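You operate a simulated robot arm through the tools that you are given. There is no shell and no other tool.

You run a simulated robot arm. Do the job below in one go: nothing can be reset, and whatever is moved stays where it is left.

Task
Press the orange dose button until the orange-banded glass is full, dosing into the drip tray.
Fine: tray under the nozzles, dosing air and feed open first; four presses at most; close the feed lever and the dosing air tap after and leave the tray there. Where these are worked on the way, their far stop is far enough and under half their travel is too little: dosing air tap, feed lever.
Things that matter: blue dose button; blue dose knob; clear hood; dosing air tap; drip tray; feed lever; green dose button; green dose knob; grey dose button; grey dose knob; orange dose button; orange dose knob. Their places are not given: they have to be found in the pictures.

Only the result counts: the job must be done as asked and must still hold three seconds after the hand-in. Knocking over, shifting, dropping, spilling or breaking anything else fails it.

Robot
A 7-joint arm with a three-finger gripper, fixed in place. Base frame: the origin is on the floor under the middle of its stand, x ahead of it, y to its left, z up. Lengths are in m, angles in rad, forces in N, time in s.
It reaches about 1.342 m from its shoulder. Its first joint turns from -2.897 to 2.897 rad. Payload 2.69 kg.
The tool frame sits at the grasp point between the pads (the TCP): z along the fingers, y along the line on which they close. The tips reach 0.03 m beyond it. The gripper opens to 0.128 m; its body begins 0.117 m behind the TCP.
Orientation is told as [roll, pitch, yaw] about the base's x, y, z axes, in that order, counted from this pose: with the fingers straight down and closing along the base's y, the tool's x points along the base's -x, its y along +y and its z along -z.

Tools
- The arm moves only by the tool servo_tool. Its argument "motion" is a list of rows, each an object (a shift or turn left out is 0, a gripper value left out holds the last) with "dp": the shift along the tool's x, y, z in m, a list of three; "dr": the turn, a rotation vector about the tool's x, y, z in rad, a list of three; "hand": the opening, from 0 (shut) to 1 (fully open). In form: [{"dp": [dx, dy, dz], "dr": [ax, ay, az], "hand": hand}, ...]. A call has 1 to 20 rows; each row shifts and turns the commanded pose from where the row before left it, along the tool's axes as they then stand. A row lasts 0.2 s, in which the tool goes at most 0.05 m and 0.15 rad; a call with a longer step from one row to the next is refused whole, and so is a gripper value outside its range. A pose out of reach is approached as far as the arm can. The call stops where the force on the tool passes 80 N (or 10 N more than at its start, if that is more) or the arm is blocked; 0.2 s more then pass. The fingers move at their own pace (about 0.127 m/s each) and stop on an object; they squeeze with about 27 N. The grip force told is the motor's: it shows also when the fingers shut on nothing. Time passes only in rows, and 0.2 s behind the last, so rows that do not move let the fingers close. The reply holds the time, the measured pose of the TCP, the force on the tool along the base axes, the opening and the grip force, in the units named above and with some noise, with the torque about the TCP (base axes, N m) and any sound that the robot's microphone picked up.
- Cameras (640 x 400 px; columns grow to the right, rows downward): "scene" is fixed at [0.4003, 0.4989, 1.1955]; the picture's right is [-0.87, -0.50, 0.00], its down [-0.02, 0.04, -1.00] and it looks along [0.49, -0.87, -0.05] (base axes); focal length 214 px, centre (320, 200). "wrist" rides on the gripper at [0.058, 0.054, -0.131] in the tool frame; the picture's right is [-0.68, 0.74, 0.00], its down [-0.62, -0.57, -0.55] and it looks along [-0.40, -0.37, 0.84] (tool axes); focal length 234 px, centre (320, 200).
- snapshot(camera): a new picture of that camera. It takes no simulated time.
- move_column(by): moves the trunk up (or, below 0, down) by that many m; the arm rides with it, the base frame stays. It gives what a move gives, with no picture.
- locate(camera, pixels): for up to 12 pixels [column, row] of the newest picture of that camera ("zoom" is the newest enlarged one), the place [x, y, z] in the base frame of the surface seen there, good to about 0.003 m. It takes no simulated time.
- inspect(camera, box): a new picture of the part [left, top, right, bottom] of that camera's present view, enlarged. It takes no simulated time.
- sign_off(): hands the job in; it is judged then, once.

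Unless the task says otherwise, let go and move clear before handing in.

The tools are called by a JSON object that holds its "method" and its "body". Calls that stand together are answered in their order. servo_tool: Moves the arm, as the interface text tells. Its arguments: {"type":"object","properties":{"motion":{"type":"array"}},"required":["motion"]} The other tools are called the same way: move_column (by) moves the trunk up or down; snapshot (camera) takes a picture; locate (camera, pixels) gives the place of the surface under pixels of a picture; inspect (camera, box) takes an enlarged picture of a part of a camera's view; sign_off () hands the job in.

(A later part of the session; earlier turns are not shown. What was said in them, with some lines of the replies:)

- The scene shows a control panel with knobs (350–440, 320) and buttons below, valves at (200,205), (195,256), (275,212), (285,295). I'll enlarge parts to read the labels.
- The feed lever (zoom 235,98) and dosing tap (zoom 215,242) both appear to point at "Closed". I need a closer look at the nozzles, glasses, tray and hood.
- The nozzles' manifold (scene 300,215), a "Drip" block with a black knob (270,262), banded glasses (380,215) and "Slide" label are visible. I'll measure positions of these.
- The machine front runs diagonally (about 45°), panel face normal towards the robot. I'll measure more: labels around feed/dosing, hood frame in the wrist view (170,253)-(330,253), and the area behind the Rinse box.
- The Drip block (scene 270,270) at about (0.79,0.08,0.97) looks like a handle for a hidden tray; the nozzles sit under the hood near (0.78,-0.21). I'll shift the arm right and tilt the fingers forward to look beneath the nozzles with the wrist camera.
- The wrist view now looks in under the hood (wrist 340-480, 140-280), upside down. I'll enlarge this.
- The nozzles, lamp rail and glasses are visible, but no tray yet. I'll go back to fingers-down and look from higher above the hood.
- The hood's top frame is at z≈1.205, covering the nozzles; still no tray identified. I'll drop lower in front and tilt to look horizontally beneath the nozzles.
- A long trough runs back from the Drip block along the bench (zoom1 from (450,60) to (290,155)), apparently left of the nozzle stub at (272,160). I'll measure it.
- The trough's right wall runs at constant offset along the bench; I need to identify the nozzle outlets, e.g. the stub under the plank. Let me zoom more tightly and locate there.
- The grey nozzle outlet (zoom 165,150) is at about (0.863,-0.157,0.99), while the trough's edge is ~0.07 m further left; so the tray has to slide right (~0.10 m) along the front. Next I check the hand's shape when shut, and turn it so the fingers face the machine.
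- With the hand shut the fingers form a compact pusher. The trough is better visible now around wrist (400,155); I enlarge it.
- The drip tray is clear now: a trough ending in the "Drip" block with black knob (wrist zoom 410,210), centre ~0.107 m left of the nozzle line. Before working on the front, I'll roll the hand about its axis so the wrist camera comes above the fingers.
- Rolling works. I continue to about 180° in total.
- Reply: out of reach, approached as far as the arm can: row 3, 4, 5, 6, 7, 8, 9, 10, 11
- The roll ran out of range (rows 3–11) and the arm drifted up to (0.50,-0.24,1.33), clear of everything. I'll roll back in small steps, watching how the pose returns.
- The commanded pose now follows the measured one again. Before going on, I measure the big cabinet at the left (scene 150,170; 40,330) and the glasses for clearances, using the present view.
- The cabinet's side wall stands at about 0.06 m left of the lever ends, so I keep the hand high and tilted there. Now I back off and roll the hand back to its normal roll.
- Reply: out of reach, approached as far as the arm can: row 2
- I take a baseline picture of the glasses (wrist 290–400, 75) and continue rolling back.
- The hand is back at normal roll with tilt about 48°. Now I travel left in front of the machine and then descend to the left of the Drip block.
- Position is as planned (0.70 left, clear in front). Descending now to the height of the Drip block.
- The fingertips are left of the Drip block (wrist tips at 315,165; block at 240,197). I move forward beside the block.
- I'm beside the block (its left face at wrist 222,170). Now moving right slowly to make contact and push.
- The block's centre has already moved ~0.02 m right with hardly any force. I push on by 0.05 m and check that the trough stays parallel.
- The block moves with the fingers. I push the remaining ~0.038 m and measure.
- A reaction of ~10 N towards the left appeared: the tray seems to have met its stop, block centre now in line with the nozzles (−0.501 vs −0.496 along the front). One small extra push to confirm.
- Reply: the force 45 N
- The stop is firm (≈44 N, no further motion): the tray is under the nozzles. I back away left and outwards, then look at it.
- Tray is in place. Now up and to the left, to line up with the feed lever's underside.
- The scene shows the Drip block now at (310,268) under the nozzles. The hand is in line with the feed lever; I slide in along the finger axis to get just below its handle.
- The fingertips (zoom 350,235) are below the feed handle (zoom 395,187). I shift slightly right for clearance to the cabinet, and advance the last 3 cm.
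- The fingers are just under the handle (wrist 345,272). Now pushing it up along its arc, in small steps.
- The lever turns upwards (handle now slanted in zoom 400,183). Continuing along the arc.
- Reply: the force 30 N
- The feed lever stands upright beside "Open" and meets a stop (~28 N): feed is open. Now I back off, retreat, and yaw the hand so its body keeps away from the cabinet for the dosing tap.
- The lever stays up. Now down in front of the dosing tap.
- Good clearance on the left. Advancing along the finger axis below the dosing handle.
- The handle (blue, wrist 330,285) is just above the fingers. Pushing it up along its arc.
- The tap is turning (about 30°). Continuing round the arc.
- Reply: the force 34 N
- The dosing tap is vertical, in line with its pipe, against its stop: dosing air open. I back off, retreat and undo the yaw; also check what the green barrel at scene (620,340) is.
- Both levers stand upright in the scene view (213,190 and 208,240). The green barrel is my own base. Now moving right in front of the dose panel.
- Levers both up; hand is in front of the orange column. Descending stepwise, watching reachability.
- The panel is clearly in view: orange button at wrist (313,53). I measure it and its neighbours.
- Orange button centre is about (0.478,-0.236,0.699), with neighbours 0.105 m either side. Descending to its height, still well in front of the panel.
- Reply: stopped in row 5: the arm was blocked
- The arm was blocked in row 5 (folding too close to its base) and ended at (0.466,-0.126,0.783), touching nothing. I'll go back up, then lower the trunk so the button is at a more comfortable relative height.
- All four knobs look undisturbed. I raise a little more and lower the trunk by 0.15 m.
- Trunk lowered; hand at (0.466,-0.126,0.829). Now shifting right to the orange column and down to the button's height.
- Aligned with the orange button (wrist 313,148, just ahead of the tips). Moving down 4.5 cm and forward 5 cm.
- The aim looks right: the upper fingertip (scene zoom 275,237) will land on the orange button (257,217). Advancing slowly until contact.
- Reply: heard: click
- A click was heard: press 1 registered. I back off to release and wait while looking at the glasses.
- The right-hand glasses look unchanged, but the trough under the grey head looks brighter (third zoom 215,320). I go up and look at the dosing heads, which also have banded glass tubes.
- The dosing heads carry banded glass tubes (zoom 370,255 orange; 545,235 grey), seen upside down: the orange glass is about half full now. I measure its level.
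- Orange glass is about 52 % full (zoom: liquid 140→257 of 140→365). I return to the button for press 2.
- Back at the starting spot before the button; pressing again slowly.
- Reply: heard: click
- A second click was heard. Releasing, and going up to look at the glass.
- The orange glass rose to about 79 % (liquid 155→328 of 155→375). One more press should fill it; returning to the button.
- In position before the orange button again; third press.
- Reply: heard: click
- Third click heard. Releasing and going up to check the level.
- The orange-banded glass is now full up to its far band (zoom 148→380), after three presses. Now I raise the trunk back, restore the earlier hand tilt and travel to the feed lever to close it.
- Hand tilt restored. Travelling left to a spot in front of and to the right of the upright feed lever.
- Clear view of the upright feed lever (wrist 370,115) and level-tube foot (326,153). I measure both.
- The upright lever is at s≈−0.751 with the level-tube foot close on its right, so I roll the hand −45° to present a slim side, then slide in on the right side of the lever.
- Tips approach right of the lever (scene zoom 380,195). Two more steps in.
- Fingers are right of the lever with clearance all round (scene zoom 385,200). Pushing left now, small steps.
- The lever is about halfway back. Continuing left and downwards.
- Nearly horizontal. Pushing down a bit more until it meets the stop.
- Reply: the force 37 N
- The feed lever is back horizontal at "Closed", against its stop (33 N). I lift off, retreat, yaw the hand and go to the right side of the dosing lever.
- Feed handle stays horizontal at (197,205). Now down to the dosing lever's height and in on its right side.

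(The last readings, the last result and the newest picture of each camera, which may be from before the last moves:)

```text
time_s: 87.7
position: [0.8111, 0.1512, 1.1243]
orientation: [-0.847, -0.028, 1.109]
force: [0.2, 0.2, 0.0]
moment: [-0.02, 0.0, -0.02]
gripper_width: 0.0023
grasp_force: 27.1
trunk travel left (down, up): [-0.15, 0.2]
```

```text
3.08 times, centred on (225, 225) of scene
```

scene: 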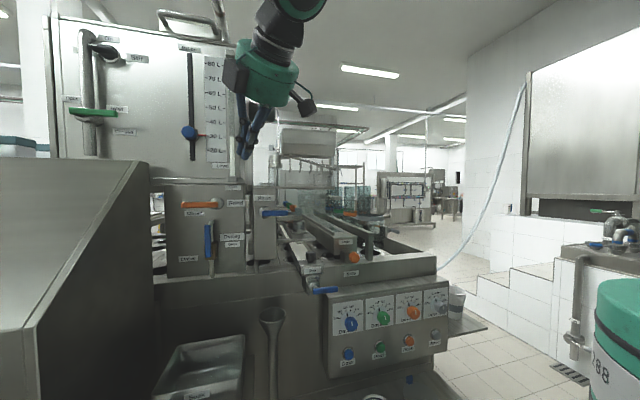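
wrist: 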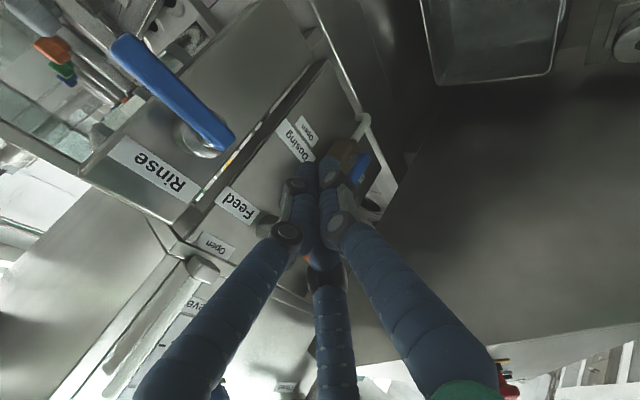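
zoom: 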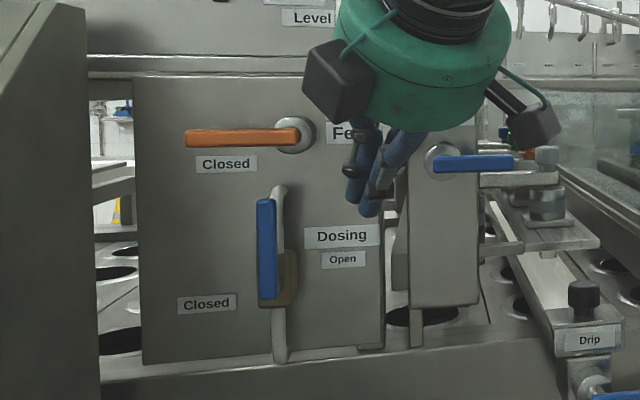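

Right of the lever as planned (tips at zoom 360,205; lever at 266,250). Two more steps in.

{"method": "servo_tool", "body": {"motion": [{"dp": [0, 0, 0.035], "hand": 0}, {"dp": [0, 0, 0.033]}]}}

{"method": "snapshot", "body": {"camera": "wrist"}}

{"method": "inspect", "body": {"camera": "scene", "box": [160, 160, 290, 290]}}

```text
time_s: 88.3
position: [0.8576, 0.1295, 1.0794]
orientation: [-0.846, -0.031, 1.108]
force: [-0.5, -0.1, 0.0]
moment: [-0.01, -0.04, 0.0]
gripper_width: 0.0019
grasp_force: 27.0
trunk travel left (down, up): [-0.15, 0.2]
```

```text
taken
```

wrist: 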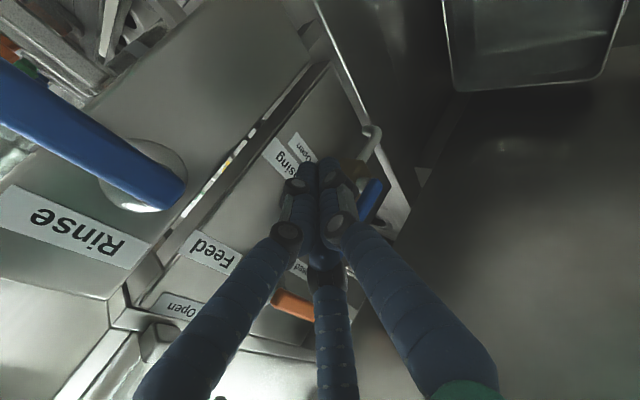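

```text
3.08 times, centred on (225, 225) of scene
```

zoom: 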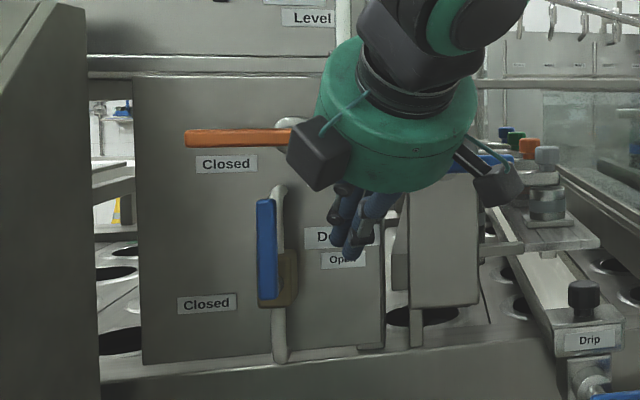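

Pushing left now.

{"method": "servo_tool", "body": {"motion": [{"dp": [-0.0076, -0.0017, 0.0018], "hand": 0}, {"dp": [-0.0076, -0.0017, 0.0018]}, {"dp": [-0.0076, -0.0017, 0.0018]}, {"dp": [-0.0081, -0.0029, 0.001]}, {"dp": [-0.0081, -0.0029, 0.001]}]}}

{"method": "snapshot", "body": {"camera": "wrist"}}

{"method": "inspect", "body": {"camera": "scene", "box": [160, 160, 290, 290]}}

```text
time_s: 89.5
position: [0.8879, 0.1605, 1.0838]
orientation: [-0.847, -0.028, 1.11]
force: [-1.8, -1.0, -2.1]
moment: [0.01, 0.34, -0.07]
gripper_width: 0.0023
grasp_force: 27.0
trunk travel left (down, up): [-0.15, 0.2]
```

```text
taken
```

wrist: 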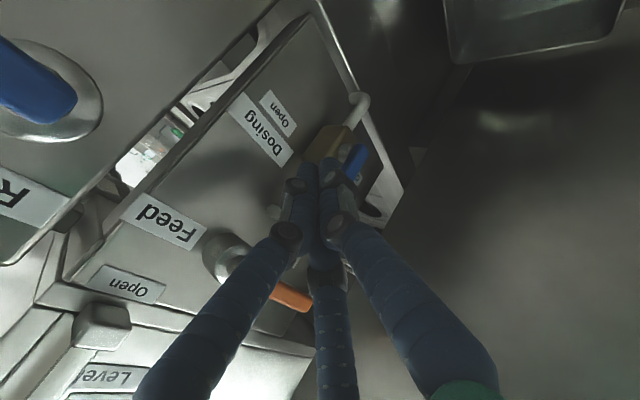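

```text
3.08 times, centred on (225, 225) of scene
```

zoom: 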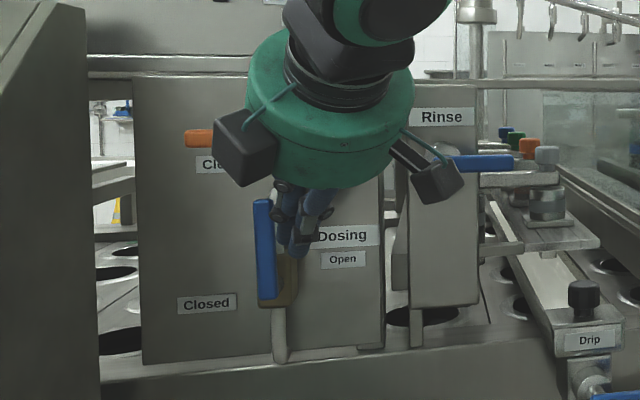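

The lever has just begun to lean. A small torque shows, so I look closely at the contact before going on.

{"method": "inspect", "body": {"camera": "wrist", "box": [250, 70, 420, 240]}}

{"method": "inspect", "body": {"camera": "scene", "box": [190, 195, 260, 265]}}

{"method": "locate", "body": {"camera": "wrist", "pixels": [[330, 142], [352, 160], [357, 105], [350, 120], [290, 297], [345, 175], [325, 150], [262, 212]]}}

```text
2.35 times, centred on (335, 155) of wrist
```

zoom: 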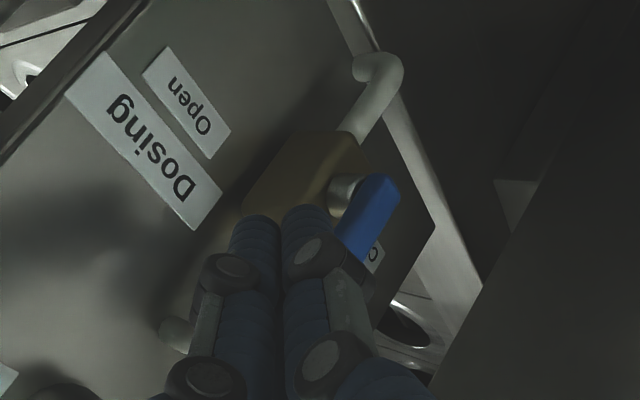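

```text
5.71 times, centred on (225, 230) of scene
```

zoom: 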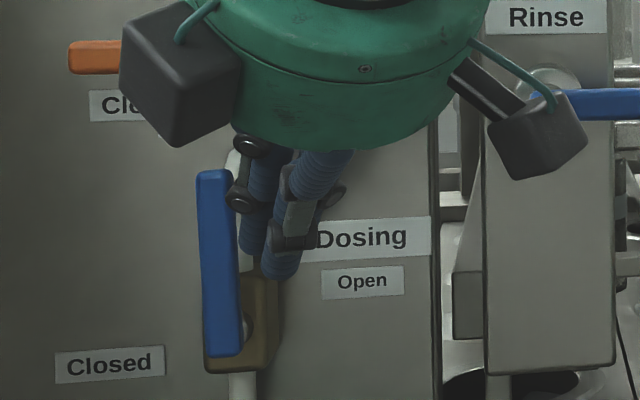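

```text
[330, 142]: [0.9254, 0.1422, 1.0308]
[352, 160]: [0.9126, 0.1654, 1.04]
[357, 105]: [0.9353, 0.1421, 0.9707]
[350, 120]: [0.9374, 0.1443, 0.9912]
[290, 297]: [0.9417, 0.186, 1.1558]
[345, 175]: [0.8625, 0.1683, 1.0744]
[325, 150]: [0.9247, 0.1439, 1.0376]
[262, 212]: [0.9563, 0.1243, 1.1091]
```

The contact is with the lever only (wrist zoom 340,260). Continuing slowly.

{"method": "servo_tool", "body": {"motion": [{"dp": [-0.0085, -0.0013, 0.0026], "hand": 0}, {"dp": [-0.0085, -0.0013, 0.0026]}]}}

{"method": "inspect", "body": {"camera": "scene", "box": [190, 195, 260, 265]}}

{"method": "inspect", "body": {"camera": "wrist", "box": [250, 70, 420, 240]}}

```text
time_s: 90.1
position: [0.9014, 0.1727, 1.0831]
orientation: [-0.848, -0.029, 1.112]
force: [0.2, 0.4, 0.5]
moment: [-0.04, 0.0, 0.01]
gripper_width: 0.0023
grasp_force: 27.5
trunk travel left (down, up): [-0.15, 0.2]
```

```text
5.71 times, centred on (225, 230) of scene
```

zoom: 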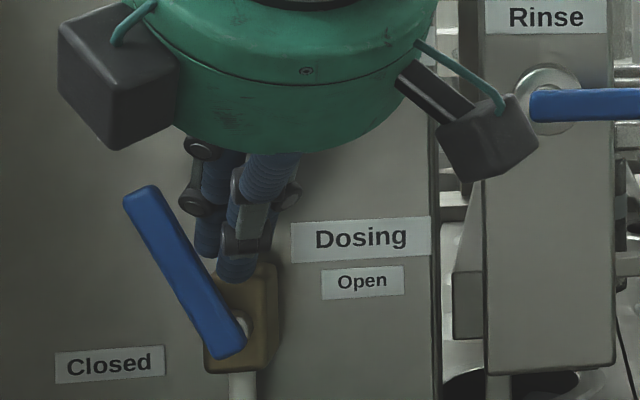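

```text
2.35 times, centred on (335, 155) of wrist
```

zoom: 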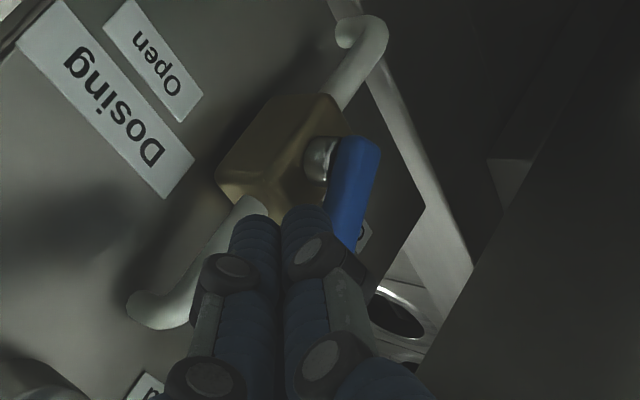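

The lever follows (about 30° from vertical). Continuing left and down.

{"method": "servo_tool", "body": {"motion": [{"dp": [-0.007, 0.0012, 0.0042], "hand": 0}, {"dp": [-0.007, 0.0012, 0.0042]}, {"dp": [-0.006, 0.0037, 0.0059]}, {"dp": [-0.006, 0.0037, 0.0059]}]}}

{"method": "inspect", "body": {"camera": "scene", "box": [170, 195, 260, 265]}}

{"method": "snapshot", "body": {"camera": "wrist"}}

```text
time_s: 91.1
position: [0.9177, 0.1949, 1.0654]
orientation: [-0.848, -0.031, 1.112]
force: [-18.0, 7.8, 15.7]
moment: [-0.23, 0.46, 0.11]
gripper_width: 0.002
grasp_force: 27.2
trunk travel left (down, up): [-0.15, 0.2]
```

```text
5.71 times, centred on (215, 230) of scene
```

zoom: 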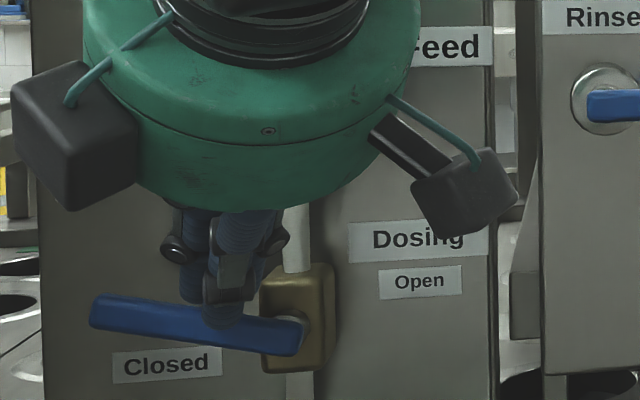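

```text
taken
```

wrist: 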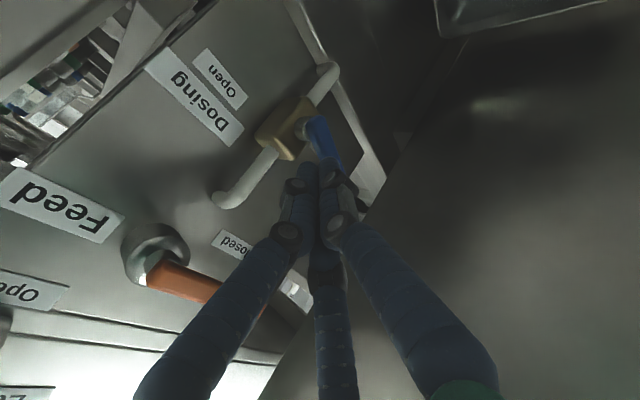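

The lever is ~10° short of horizontal and the tip is pressing partly on its front edge (w-reaction). I lift, move slightly left/forward, and press down again.

{"method": "servo_tool", "body": {"motion": [{"dp": [-0.0006, -0.015, -0.0132], "hand": 0}, {"dp": [-0.0115, -0.0106, 0.0125]}, {"dp": [0.0002, 0.006, 0.0053]}, {"dp": [0.0002, 0.006, 0.0053]}]}}

{"method": "inspect", "body": {"camera": "scene", "box": [170, 195, 260, 265]}}

{"method": "snapshot", "body": {"camera": "wrist"}}

```text
time_s: 92.1
position: [0.9378, 0.1963, 1.0665]
orientation: [-0.847, -0.028, 1.11]
force: [-0.3, 0.2, 2.1]
moment: [-0.01, 0.02, -0.01]
gripper_width: 0.002
grasp_force: 27.0
trunk travel left (down, up): [-0.15, 0.2]
```

```text
5.71 times, centred on (215, 230) of scene
```

zoom: 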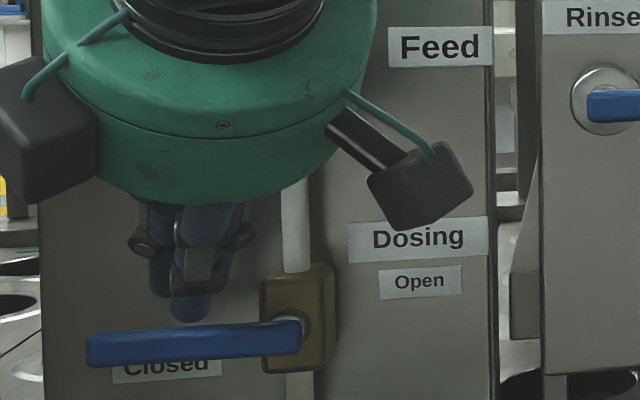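

```text
taken
```

wrist: 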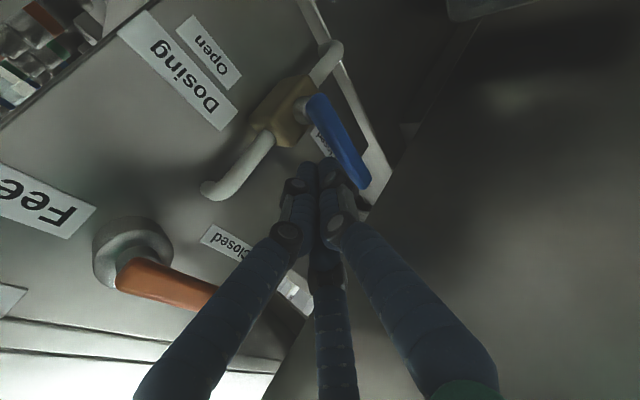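

The handle now lies as at the start, covering the top of "Closed" (scene zoom 165,365). One gentle confirming push down.

{"method": "servo_tool", "body": {"motion": [{"dp": [0.0001, 0.003, 0.0027], "hand": 0}, {"dp": [0.0001, 0.003, 0.0027]}, {"dp": [0.0001, 0.003, 0.0027]}]}}

{"method": "inspect", "body": {"camera": "scene", "box": [170, 195, 260, 265]}}

```text
time_s: 92.9
position: [0.9391, 0.1972, 1.0653]
orientation: [-0.857, -0.036, 1.11]
force: [-10.9, -2.3, 54.3]
moment: [-0.23, -0.14, -0.34]
gripper_width: 0.002
grasp_force: 27.0
trunk travel left (down, up): [-0.15, 0.2]
```

```text
5.71 times, centred on (215, 230) of scene
```

zoom: 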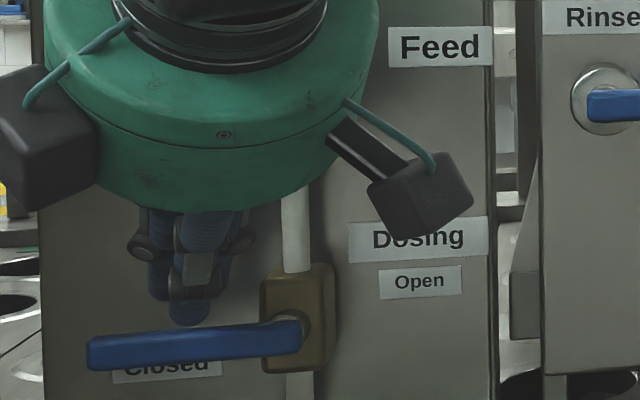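

Firm stop (54 N): dosing air closed. Lifting off and retreating clear.

{"method": "servo_tool", "body": {"motion": [{"dp": [-0.0006, -0.015, -0.0132], "hand": 0}, {"dp": [0, 0, -0.045]}, {"dp": [0, 0, -0.045]}, {"dp": [0, 0, -0.045]}, {"dp": [0, 0, -0.045]}]}}

{"method": "snapshot", "body": {"camera": "scene"}}

{"method": "inspect", "body": {"camera": "scene", "box": [150, 170, 310, 310]}}

```text
time_s: 94.1
position: [0.817, 0.2559, 1.1933]
orientation: [-0.847, -0.027, 1.111]
force: [0.5, 0.1, -1.0]
moment: [-0.01, 0.05, -0.04]
gripper_width: 0.0024
grasp_force: 26.5
trunk travel left (down, up): [-0.15, 0.2]
```

```text
taken
```

scene: 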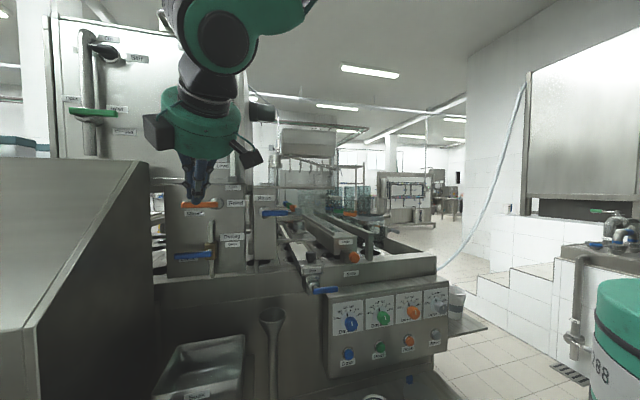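

```text
2.86 times, centred on (230, 240) of scene
```

zoom: 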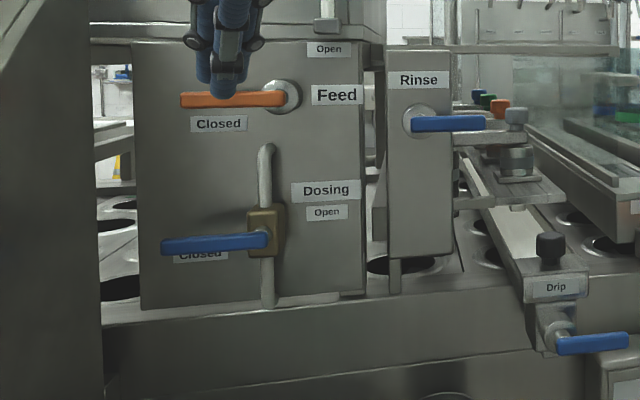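

Both levers lie at "Closed" as at the start, and the tray stays under the nozzles. I move off to the right and take a last look at the glass.

{"method": "servo_tool", "body": {"motion": [{"dr": [0.0034, 0.0875, 0.0771], "hand": 0}, {"dr": [0.0034, 0.0875, 0.0771]}, {"dr": [0.0034, 0.0875, 0.0771]}, {"dr": [0, 0, 0.131]}, {"dr": [0, 0, 0.131]}, {"dr": [0, 0, 0.131]}, {"dr": [0, 0, 0.131]}, {"dr": [0, 0, 0.131]}, {"dr": [0, 0, 0.131]}, {"dp": [0.0328, -0.0282, 0.002]}, {"dp": [0.0328, -0.0282, 0.002]}, {"dp": [0.0328, -0.0282, 0.002]}, {"dp": [0.0328, -0.0282, 0.002]}, {"dp": [0.0328, -0.0282, 0.002]}, {"dp": [0.0328, -0.0282, 0.002]}, {"dp": [0.0328, -0.0282, 0.002]}, {"dp": [0.0328, -0.0282, 0.002]}, {"dp": [0.0328, -0.0282, 0.002]}, {"dp": [0.0328, -0.0282, 0.002]}]}}

{"method": "snapshot", "body": {"camera": "wrist"}}

{"method": "snapshot", "body": {"camera": "scene"}}

```text
time_s: 98.1
position: [0.4995, -0.0394, 1.1452]
orientation: [-0.656, -0.585, 0.164]
force: [0.3, 0.3, -0.4]
moment: [-0.04, 0.01, -0.03]
gripper_width: 0.0021
grasp_force: 27.1
trunk travel left (down, up): [-0.15, 0.2]
```

```text
taken
```

wrist: 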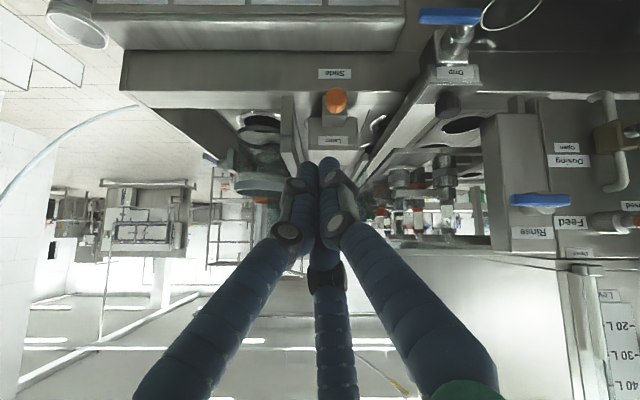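

```text
taken
```

scene: 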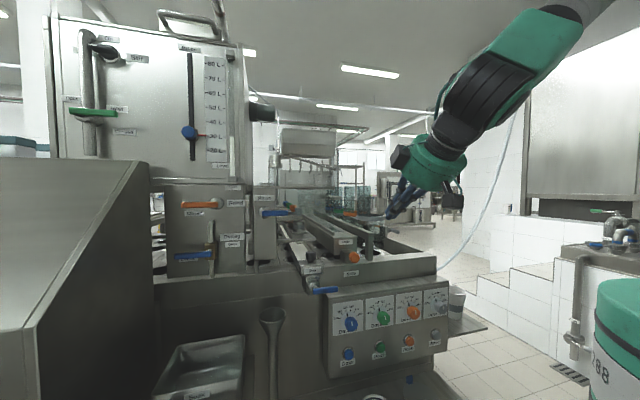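

{"method": "inspect", "body": {"camera": "wrist", "box": [370, 160, 470, 240]}}

{"method": "inspect", "body": {"camera": "scene", "box": [310, 270, 490, 400]}}

{"method": "inspect", "body": {"camera": "scene", "box": [150, 170, 350, 310]}}

```text
5.00 times, centred on (420, 200) of wrist
```

zoom: 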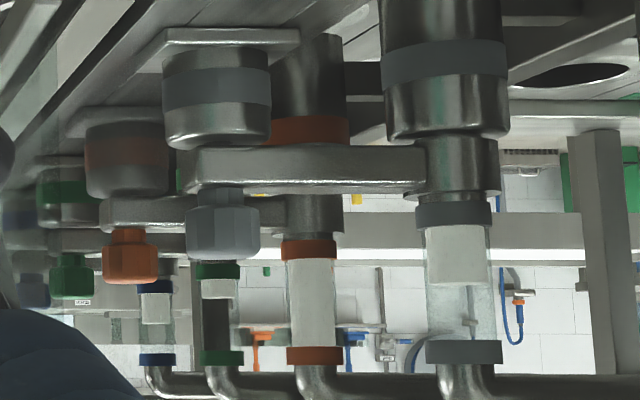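

```text
3.08 times, centred on (400, 335) of scene
```

zoom: 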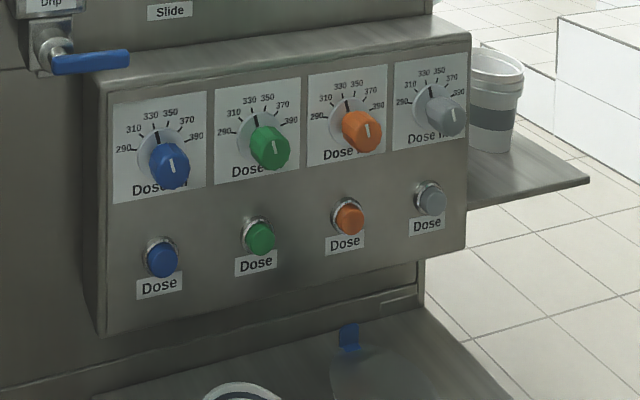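

```text
2.86 times, centred on (250, 240) of scene
```

zoom: 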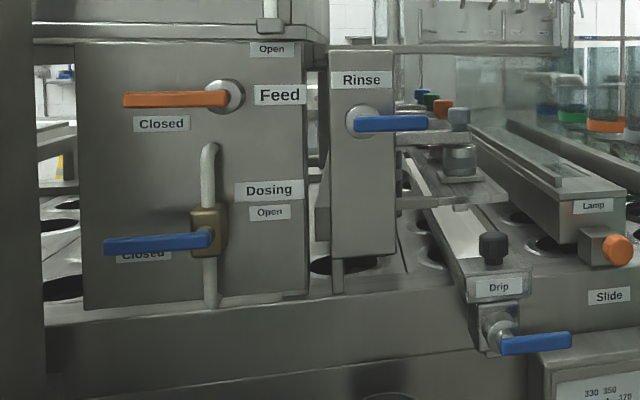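

The orange glass is filled from band to band (wrist zoom 310,300). Feed and dosing handles lie at "Closed", the tray with the dosed liquid is under the nozzles, the knobs are unchanged and the arm is clear. I hand in.

{"method": "sign_off", "body": {}}

```text
The job is handed in.
```

I handed the job in. The orange-banded glass is full after three presses of the orange dose button, one under the limit of four.

- **Tray:** I slid the drip tray right to its stop, which puts it in line under the nozzles. The doses went into it, and it is still there.
- **Opening:** The feed lever and the dosing air tap were both turned to their far stops before the first press.
- **Glass level:** The orange glass read about 52% after the first press, 79% after the second and full after the third. It was still full when I looked again just before handing in.
- **Closing:** Both handles are back at "Closed", each pushed firmly against its stop.
- **Everything else:** The four dose knobs and the other three dose buttons look the same as at the start, and I saw nothing knocked or spilled. The arm once folded too close to its own base and was blocked, but it touched nothing. I lowered the trunk to reach the button and raised it again afterwards. The arm was clear of the machine when I handed in.
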